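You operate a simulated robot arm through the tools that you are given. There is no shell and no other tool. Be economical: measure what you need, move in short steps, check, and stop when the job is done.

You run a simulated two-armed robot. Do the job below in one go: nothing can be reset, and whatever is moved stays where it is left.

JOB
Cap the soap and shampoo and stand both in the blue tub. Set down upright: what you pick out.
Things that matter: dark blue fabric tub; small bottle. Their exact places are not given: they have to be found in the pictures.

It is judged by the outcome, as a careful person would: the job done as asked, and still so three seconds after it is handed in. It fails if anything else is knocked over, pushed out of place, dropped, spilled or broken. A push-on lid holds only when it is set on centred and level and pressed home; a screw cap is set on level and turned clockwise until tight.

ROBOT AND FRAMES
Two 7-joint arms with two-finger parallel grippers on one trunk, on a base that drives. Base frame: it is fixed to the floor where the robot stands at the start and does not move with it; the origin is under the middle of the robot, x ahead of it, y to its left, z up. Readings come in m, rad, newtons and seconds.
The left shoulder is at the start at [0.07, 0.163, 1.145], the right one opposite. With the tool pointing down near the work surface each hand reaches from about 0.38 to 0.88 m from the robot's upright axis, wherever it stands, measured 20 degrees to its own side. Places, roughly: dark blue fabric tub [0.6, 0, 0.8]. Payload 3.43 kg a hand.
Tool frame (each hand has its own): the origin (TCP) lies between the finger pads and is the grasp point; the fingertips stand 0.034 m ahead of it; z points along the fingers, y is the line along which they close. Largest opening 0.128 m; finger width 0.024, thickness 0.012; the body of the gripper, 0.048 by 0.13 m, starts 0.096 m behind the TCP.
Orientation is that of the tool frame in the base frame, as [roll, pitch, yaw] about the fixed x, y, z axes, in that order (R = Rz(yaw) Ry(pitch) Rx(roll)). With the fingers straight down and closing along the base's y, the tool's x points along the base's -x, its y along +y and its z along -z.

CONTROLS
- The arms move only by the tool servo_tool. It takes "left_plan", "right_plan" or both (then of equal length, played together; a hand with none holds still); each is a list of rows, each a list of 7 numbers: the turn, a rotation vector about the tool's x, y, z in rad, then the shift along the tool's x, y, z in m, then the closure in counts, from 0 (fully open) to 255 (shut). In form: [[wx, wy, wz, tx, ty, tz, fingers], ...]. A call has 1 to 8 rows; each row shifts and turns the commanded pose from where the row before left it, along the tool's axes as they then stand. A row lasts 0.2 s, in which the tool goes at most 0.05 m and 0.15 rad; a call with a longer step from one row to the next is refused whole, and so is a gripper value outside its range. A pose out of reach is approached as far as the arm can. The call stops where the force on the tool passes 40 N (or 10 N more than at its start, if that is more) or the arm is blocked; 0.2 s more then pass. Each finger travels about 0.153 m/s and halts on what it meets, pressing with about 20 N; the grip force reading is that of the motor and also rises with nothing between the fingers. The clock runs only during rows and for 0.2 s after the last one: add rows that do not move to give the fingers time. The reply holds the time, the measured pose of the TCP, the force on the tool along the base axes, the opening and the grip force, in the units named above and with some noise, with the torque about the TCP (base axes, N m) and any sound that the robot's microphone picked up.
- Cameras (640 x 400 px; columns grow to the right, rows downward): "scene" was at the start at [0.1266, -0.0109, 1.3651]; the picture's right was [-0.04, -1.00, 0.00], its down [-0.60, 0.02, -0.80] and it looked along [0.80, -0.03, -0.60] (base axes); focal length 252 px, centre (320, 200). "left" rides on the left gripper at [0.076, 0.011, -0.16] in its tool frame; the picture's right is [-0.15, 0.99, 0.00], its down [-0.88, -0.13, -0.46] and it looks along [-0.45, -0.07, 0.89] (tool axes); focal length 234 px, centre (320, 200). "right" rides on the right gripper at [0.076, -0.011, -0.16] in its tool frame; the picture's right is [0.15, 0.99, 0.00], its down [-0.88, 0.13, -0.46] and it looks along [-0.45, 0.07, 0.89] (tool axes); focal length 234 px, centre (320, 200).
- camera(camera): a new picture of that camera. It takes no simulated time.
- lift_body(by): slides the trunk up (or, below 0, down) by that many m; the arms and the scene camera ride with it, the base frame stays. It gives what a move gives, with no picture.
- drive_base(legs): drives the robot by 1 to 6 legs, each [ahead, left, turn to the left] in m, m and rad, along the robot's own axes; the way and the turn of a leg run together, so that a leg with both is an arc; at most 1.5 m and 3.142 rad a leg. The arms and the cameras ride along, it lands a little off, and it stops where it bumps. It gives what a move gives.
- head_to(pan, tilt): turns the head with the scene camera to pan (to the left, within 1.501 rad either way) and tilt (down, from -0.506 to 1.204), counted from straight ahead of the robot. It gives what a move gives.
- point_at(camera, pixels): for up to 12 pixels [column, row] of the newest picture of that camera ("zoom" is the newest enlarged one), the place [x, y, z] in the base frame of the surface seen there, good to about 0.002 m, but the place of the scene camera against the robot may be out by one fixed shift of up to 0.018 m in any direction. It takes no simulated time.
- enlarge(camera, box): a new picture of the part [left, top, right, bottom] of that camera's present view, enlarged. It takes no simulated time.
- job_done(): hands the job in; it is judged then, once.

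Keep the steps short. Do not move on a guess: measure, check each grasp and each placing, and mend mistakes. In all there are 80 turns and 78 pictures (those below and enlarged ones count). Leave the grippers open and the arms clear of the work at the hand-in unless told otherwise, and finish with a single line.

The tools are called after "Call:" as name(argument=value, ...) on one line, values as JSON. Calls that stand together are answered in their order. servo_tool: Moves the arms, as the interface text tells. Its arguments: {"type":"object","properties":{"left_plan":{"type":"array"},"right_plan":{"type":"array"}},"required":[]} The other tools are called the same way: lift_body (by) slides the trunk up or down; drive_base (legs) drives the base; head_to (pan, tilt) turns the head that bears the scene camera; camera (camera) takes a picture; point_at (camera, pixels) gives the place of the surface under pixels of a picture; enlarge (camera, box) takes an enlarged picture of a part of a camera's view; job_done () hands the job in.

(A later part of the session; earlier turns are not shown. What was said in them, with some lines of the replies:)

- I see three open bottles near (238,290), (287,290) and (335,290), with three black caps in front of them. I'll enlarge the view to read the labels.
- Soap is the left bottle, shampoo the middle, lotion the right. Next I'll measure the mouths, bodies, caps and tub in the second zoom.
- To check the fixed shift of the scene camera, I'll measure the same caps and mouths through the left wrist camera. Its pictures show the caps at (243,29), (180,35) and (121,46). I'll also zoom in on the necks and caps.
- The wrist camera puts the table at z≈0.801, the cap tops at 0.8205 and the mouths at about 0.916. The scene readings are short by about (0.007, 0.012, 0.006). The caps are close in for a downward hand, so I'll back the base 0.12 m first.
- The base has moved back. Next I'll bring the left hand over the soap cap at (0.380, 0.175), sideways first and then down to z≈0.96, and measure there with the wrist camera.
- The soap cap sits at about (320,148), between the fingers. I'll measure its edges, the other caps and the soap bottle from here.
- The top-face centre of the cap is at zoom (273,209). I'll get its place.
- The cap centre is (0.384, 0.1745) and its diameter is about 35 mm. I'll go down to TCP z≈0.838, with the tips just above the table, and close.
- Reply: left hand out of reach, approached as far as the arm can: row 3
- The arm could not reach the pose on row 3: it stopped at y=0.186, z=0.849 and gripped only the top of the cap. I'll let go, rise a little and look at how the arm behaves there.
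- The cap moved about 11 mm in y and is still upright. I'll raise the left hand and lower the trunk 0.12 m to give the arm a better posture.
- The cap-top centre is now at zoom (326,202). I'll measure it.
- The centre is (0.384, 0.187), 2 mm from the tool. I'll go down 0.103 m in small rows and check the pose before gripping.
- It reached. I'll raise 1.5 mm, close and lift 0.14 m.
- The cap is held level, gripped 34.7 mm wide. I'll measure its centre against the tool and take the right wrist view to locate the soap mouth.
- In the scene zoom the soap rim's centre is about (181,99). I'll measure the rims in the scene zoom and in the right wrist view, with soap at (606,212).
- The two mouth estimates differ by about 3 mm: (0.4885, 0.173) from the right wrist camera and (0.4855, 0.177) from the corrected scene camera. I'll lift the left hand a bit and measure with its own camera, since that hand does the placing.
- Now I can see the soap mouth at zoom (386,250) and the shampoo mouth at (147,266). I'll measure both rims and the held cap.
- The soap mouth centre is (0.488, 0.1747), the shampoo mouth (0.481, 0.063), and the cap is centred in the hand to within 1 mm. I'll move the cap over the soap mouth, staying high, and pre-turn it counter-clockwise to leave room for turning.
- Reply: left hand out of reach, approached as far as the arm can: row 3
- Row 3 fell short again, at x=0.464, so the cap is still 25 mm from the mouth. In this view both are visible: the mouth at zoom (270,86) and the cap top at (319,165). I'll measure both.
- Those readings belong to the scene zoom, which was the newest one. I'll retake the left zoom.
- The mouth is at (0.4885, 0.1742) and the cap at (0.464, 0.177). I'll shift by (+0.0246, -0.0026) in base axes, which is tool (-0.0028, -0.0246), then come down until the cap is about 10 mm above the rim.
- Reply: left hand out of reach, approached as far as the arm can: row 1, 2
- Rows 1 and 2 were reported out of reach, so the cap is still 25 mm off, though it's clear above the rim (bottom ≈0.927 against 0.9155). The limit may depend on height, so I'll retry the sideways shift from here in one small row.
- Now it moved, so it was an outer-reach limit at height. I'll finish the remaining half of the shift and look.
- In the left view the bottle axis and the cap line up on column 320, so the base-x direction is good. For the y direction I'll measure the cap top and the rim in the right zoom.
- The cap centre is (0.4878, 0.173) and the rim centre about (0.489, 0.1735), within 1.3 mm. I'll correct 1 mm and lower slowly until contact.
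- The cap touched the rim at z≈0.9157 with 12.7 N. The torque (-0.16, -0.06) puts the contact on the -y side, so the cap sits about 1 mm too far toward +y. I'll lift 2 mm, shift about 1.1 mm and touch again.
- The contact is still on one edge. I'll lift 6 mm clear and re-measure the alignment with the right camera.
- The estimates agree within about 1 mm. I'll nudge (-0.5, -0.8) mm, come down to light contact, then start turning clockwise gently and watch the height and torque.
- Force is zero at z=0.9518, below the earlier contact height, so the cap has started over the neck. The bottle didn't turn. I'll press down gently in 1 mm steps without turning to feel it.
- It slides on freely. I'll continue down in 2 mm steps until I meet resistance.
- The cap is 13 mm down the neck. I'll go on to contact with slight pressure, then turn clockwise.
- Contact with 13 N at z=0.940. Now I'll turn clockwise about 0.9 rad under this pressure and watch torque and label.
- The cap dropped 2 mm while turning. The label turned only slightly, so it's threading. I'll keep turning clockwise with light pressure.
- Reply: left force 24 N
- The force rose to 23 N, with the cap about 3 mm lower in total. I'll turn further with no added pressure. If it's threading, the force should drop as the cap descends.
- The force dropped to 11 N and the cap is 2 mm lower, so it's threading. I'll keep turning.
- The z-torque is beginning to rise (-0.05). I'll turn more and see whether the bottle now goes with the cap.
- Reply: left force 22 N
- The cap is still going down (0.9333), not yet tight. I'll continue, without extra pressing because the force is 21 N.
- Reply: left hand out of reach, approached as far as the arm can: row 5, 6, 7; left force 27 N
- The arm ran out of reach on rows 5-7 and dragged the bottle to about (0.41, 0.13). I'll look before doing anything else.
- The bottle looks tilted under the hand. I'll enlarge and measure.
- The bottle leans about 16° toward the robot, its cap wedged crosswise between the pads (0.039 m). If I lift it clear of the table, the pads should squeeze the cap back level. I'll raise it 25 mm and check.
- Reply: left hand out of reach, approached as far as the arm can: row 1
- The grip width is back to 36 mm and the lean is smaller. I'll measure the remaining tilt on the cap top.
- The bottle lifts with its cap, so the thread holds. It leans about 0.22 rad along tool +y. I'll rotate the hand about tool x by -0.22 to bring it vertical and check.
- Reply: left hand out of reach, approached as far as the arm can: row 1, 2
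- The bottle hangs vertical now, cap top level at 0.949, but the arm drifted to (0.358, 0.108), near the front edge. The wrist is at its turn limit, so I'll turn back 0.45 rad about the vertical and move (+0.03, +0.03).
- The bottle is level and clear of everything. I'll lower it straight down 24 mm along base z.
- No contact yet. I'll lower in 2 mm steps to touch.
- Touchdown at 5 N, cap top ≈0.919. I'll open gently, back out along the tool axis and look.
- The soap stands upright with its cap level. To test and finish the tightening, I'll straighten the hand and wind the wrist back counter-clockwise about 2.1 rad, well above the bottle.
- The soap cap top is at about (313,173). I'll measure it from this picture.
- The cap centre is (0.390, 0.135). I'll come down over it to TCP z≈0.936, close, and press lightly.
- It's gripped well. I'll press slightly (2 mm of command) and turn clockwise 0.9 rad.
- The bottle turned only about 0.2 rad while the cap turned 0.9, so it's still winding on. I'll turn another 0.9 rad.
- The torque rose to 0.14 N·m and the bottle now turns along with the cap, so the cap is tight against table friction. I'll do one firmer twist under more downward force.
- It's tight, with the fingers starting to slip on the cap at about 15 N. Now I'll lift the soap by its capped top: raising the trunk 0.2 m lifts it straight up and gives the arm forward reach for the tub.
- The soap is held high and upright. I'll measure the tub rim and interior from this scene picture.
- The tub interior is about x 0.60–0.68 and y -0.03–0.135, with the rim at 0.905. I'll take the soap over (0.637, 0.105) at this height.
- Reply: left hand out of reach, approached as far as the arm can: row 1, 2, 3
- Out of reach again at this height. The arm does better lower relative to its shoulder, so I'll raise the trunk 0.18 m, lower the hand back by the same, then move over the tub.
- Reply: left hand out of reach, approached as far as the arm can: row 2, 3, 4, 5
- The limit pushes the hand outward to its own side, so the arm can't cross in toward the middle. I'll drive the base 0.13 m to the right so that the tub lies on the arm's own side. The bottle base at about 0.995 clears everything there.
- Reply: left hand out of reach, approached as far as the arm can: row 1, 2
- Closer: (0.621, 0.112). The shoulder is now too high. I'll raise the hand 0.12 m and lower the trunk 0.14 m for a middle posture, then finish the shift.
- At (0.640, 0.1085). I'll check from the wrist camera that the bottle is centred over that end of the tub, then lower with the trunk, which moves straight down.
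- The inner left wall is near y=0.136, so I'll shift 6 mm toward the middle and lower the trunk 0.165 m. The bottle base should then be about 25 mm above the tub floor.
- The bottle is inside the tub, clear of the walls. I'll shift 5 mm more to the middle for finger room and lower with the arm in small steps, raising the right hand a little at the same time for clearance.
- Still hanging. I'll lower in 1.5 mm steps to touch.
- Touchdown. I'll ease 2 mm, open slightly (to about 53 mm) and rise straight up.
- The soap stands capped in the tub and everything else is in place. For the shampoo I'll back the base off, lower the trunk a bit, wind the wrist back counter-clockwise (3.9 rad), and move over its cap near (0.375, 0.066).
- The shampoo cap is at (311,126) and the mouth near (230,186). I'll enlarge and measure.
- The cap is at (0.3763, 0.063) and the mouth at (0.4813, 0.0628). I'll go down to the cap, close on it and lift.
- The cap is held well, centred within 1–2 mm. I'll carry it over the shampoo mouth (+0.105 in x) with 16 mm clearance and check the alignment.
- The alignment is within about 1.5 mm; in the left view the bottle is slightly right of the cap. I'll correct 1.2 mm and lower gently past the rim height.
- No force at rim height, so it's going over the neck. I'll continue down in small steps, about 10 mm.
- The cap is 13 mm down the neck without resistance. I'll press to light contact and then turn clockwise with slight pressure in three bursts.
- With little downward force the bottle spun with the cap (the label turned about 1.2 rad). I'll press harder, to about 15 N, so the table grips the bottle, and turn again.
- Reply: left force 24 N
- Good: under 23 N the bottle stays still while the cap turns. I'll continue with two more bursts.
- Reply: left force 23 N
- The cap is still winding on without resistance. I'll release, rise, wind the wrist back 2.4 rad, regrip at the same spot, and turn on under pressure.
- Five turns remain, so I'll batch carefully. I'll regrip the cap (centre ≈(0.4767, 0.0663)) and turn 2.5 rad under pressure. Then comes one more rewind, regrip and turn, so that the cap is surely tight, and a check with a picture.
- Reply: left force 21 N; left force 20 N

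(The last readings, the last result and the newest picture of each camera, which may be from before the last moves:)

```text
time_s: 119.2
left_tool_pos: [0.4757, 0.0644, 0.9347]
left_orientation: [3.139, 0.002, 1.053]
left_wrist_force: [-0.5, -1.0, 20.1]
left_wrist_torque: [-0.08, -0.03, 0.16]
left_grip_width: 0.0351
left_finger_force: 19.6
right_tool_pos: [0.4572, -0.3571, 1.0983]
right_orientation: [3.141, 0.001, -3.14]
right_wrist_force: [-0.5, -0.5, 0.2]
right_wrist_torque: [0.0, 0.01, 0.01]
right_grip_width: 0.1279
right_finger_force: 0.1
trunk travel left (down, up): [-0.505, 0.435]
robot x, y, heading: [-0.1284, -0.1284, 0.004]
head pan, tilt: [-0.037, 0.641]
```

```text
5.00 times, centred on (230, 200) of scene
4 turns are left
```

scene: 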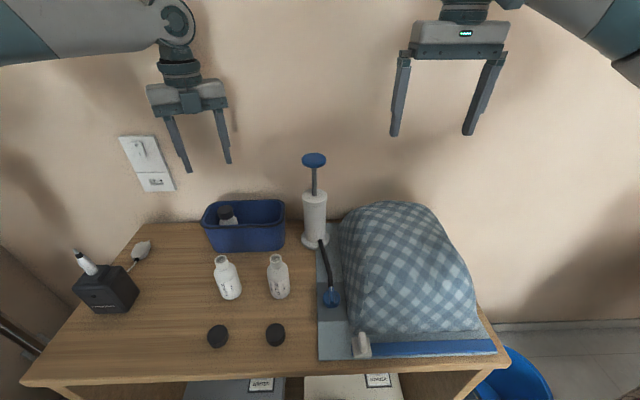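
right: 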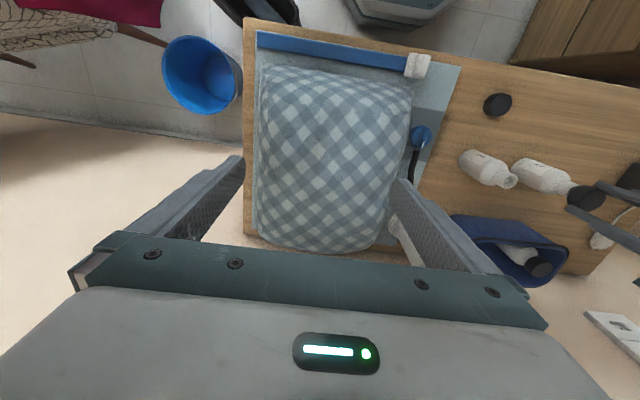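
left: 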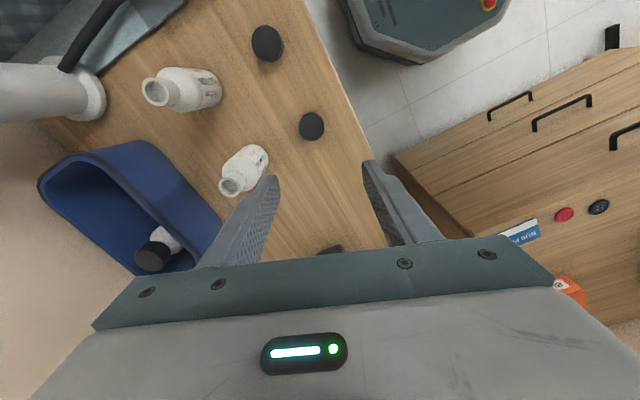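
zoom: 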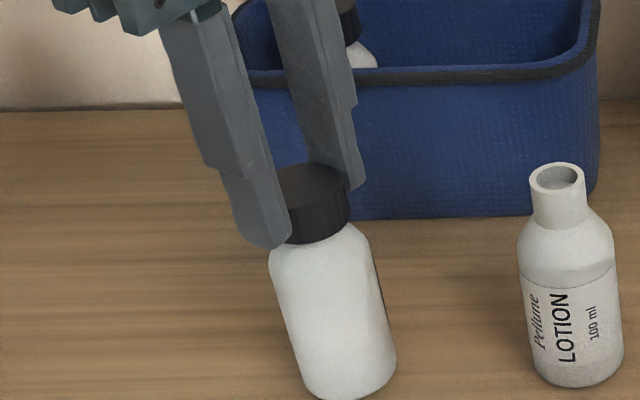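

Tight: 0.16–0.19 N·m with the bottle turning along. Now I'll lift with the trunk, drive forward 0.12 and right 0.05, lower the hand a bit and move over the free side of the tub at (0.641, 0.043). Then I'll look.

Call:
lift_body(by=0.24)

Call:
drive_base(legs=[[0.12, 0, 0], [0, -0.05, 0]])

Call:
servo_tool(left_plan=[[0, 0, 0, 0, 0, 0.025, 255], [0, 0, 0, 0, 0, 0.025, 255], [0, 0, 0, 0.0162, 0.0088, 0, 255], [0, 0, 0, 0.0162, 0.0088, 0, 255], [0, 0, 0, 0.0161, 0.0088, 0, 255], [0, 0, 0, 0, 0, 0, 255]])

Call:
camera(camera="left")

Call:
point_at(camera="left", pixels=[[320, 187], [320, 200], [310, 187], [330, 187]])

Call:
enlarge(camera="scene", box=[160, 160, 320, 280])

```text
time_s: 121.7
left_tool_pos: [0.4775, 0.0647, 1.1727]
left_orientation: [3.141, 0.002, 1.054]
left_wrist_force: [-0.2, 0.5, -1.6]
left_wrist_torque: [0.02, 0.01, 0.01]
left_grip_width: 0.0346
left_finger_force: 20.2
right_tool_pos: [0.4587, -0.3558, 1.3377]
right_orientation: [-3.141, -0.001, -3.14]
right_wrist_force: [-0.2, -0.7, -0.1]
right_wrist_torque: [0.01, -0.01, -0.03]
right_grip_width: 0.128
right_finger_force: 0.1
trunk travel left (down, up): [-0.745, 0.195]
robot x, y, heading: [-0.1261, -0.124, -0.001]
head pan, tilt: [-0.037, 0.641]
```

```text
time_s: 123.4
left_tool_pos: [0.5933, 0.0208, 1.1739]
left_orientation: [3.136, 0.006, 1.053]
left_wrist_force: [-0.9, 0.6, -1.1]
left_wrist_torque: [-0.07, -0.02, -0.03]
left_grip_width: 0.0347
left_finger_force: 19.6
right_tool_pos: [0.5733, -0.398, 1.3384]
right_orientation: [-3.134, 0.001, 3.141]
right_wrist_force: [-0.4, 1.1, 0.4]
right_wrist_torque: [-0.1, 0.0, 0.05]
right_grip_width: 0.1283
right_finger_force: 0.1
trunk travel left (down, up): [-0.745, 0.195]
robot x, y, heading: [-0.0085, -0.1742, -0.001]
head pan, tilt: [-0.037, 0.641]
```

```text
time_s: 124.8
left_tool_pos: [0.6433, 0.0442, 1.1229]
left_orientation: [3.14, 0.003, 1.055]
left_wrist_force: [0.8, 0.1, -1.5]
left_wrist_torque: [0.03, 0.01, 0.03]
left_grip_width: 0.0348
left_finger_force: 20.5
right_tool_pos: [0.5761, -0.4073, 1.3362]
right_orientation: [-3.141, 0.0, 3.141]
right_wrist_force: [-0.4, 0.0, 0.1]
right_wrist_torque: [0.02, -0.02, -0.01]
right_grip_width: 0.1278
right_finger_force: 0.1
trunk travel left (down, up): [-0.745, 0.195]
robot x, y, heading: [-0.0109, -0.1769, -0.001]
head pan, tilt: [-0.037, 0.641]
```

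```text
8 pictures are left
```

left: 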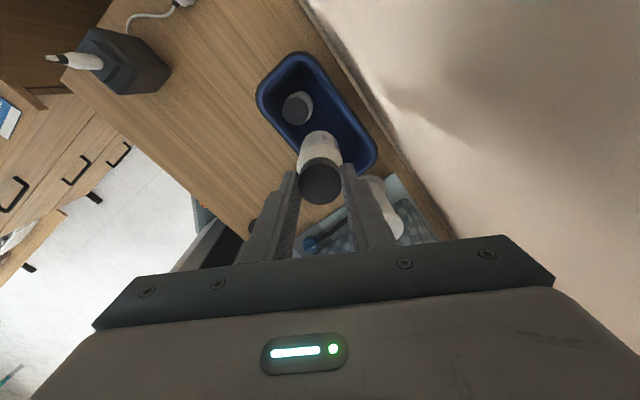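

```text
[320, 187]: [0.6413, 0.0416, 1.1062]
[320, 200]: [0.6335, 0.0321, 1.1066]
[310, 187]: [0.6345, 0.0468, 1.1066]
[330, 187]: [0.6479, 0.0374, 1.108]
```

```text
3.33 times, centred on (240, 220) of scene
3 turns are left
```

zoom: 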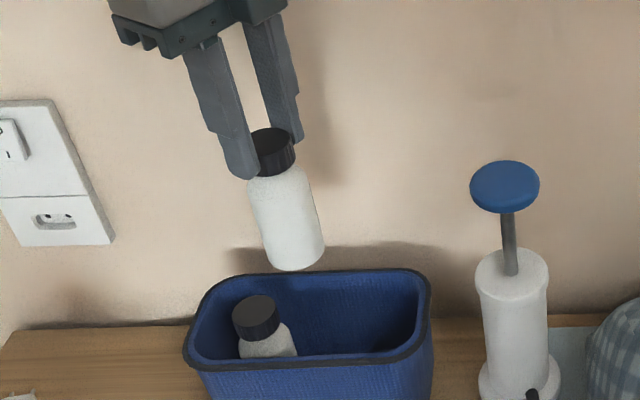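

Upright and over the free half; the soap is to its left. I'll shift 12 mm further from the soap, lower with the trunk 0.165 m, then lower with the arm to the floor (expected TCP ≈0.942). Then I'll open slightly, rise and look.

Call:
servo_tool(left_plan=[[0, 0, 0, -0.0114, 0.0042, 0, 255], [0, 0, 0, 0, 0, 0, 255]])

Call:
lift_body(by=-0.165)

Call:
servo_tool(left_plan=[[0, 0, 0, 0, 0, 0.005, 255], [0, 0, 0, 0, 0, 0.005, 255], [0, 0, 0, 0, 0, 0.003, 255], [0, 0, 0, 0, 0, 0.002, 255], [0, 0, 0, 0, 0, 0.0015, 255], [0, 0, 0, 0, 0, 0, 255]])

Call:
servo_tool(left_plan=[[0, 0, 0, 0, 0, 0, 200], [0, 0, 0, 0, 0, 0, 170], [0, 0, 0, 0, 0, 0, 150], [0, 0, 0, 0, 0, 0, 150], [0, 0, 0, 0, 0, -0.03, 150], [0, 0, 0, 0, 0, -0.04, 150], [0, 0, 0, 0, 0, -0.04, 130], [0, 0, 0, 0, 0, -0.03, 0]])

Call:
lift_body(by=0.1)

Call:
camera(camera="scene")

Call:
enlarge(camera="scene", box=[160, 190, 320, 310])

Call:
enlarge(camera="left", box=[220, 60, 420, 220])

```text
time_s: 125.4
left_tool_pos: [0.6399, 0.0311, 1.122]
left_orientation: [3.14, 0.004, 1.054]
left_wrist_force: [-0.1, 0.0, -1.1]
left_wrist_torque: [0.02, -0.02, 0.01]
left_grip_width: 0.0346
left_finger_force: 20.3
right_tool_pos: [0.5749, -0.4059, 1.3362]
right_orientation: [-3.141, 0.001, -3.141]
right_wrist_force: [0.4, 0.6, 0.4]
right_wrist_torque: [0.03, -0.02, -0.03]
right_grip_width: 0.128
right_finger_force: 0.1
trunk travel left (down, up): [-0.745, 0.195]
robot x, y, heading: [-0.0074, -0.1777, 0.001]
head pan, tilt: [-0.037, 0.641]
```

```text
time_s: 127.3
left_tool_pos: [0.6394, 0.0317, 0.9565]
left_orientation: [3.138, 0.005, 1.053]
left_wrist_force: [0.3, 0.2, -1.1]
left_wrist_torque: [0.02, 0.02, 0.02]
left_grip_width: 0.0345
left_finger_force: 20.2
right_tool_pos: [0.5749, -0.4056, 1.1719]
right_orientation: [3.141, -0.001, -3.142]
right_wrist_force: [0.0, -0.4, -0.4]
right_wrist_torque: [0.01, -0.03, 0.0]
right_grip_width: 0.1281
right_finger_force: 0.1
trunk travel left (down, up): [-0.58, 0.36]
robot x, y, heading: [-0.0092, -0.1794, -0.001]
head pan, tilt: [-0.037, 0.641]
```

```text
time_s: 128.7
left_tool_pos: [0.6386, 0.0303, 0.9424]
left_orientation: [3.139, 0.004, 1.055]
left_wrist_force: [0.8, 1.2, 3.0]
left_wrist_torque: [0.2, -0.07, -0.01]
left_grip_width: 0.0348
left_finger_force: 20.1
right_tool_pos: [0.5747, -0.4065, 1.1722]
right_orientation: [3.141, -0.001, -3.14]
right_wrist_force: [-0.6, 0.0, 0.0]
right_wrist_torque: [0.02, -0.02, 0.02]
right_grip_width: 0.1281
right_finger_force: 0.0
trunk travel left (down, up): [-0.58, 0.36]
robot x, y, heading: [-0.0094, -0.1805, -0.001]
head pan, tilt: [-0.037, 0.641]
```

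```text
time_s: 130.5
left_tool_pos: [0.6375, 0.0343, 1.0818]
left_orientation: [3.139, 0.004, 1.055]
left_wrist_force: [0.1, -0.3, 0.3]
left_wrist_torque: [-0.01, -0.01, 0.02]
left_grip_width: 0.1278
left_finger_force: 0.1
right_tool_pos: [0.5742, -0.4054, 1.1706]
right_orientation: [-3.141, 0.0, 3.142]
right_wrist_force: [-0.1, 1.1, 0.4]
right_wrist_torque: [0.0, 0.0, 0.02]
right_grip_width: 0.128
right_finger_force: 0.0
trunk travel left (down, up): [-0.58, 0.36]
robot x, y, heading: [-0.007, -0.1805, -0.002]
head pan, tilt: [-0.037, 0.641]
```

```text
time_s: 131.8
left_tool_pos: [0.6393, 0.0327, 1.181]
left_orientation: [3.139, 0.004, 1.055]
left_wrist_force: [0.4, 0.0, -0.4]
left_wrist_torque: [0.0, 0.0, 0.03]
left_grip_width: 0.1281
left_finger_force: 0.2
right_tool_pos: [0.575, -0.4046, 1.2709]
right_orientation: [3.142, -0.001, -3.142]
right_wrist_force: [-0.3, 0.3, -0.3]
right_wrist_torque: [-0.02, 0.04, 0.01]
right_grip_width: 0.1278
right_finger_force: 0.1
trunk travel left (down, up): [-0.68, 0.26]
robot x, y, heading: [-0.0098, -0.177, 0.002]
head pan, tilt: [-0.037, 0.641]
```

```text
6 pictures are left
```

scene: 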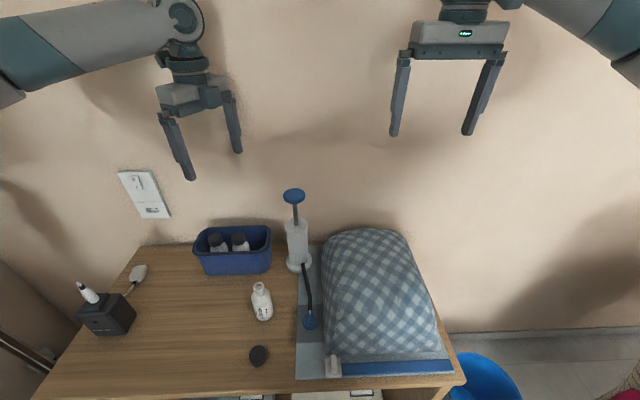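

```text
3.33 times, centred on (240, 250) of scene
```

zoom: 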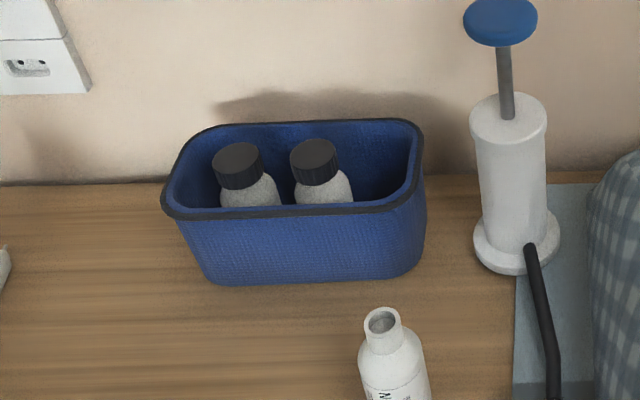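

```text
2.50 times, centred on (320, 140) of left
2 turns are left
```

zoom: 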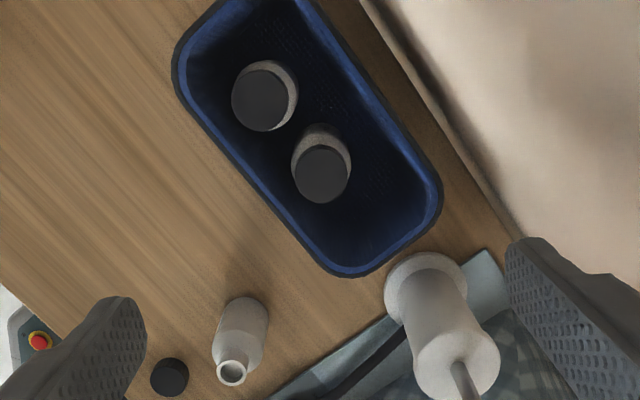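

Both bottles stand capped and upright in the tub, the lotion, its cap and everything else are undisturbed, and both grippers are open and clear. I'm handing it in.

Call:
job_done()

```text
The job is handed in.
```

The soap and shampoo are both screw-capped tight and standing upright in the blue tub; the lotion and everything else were left in place.
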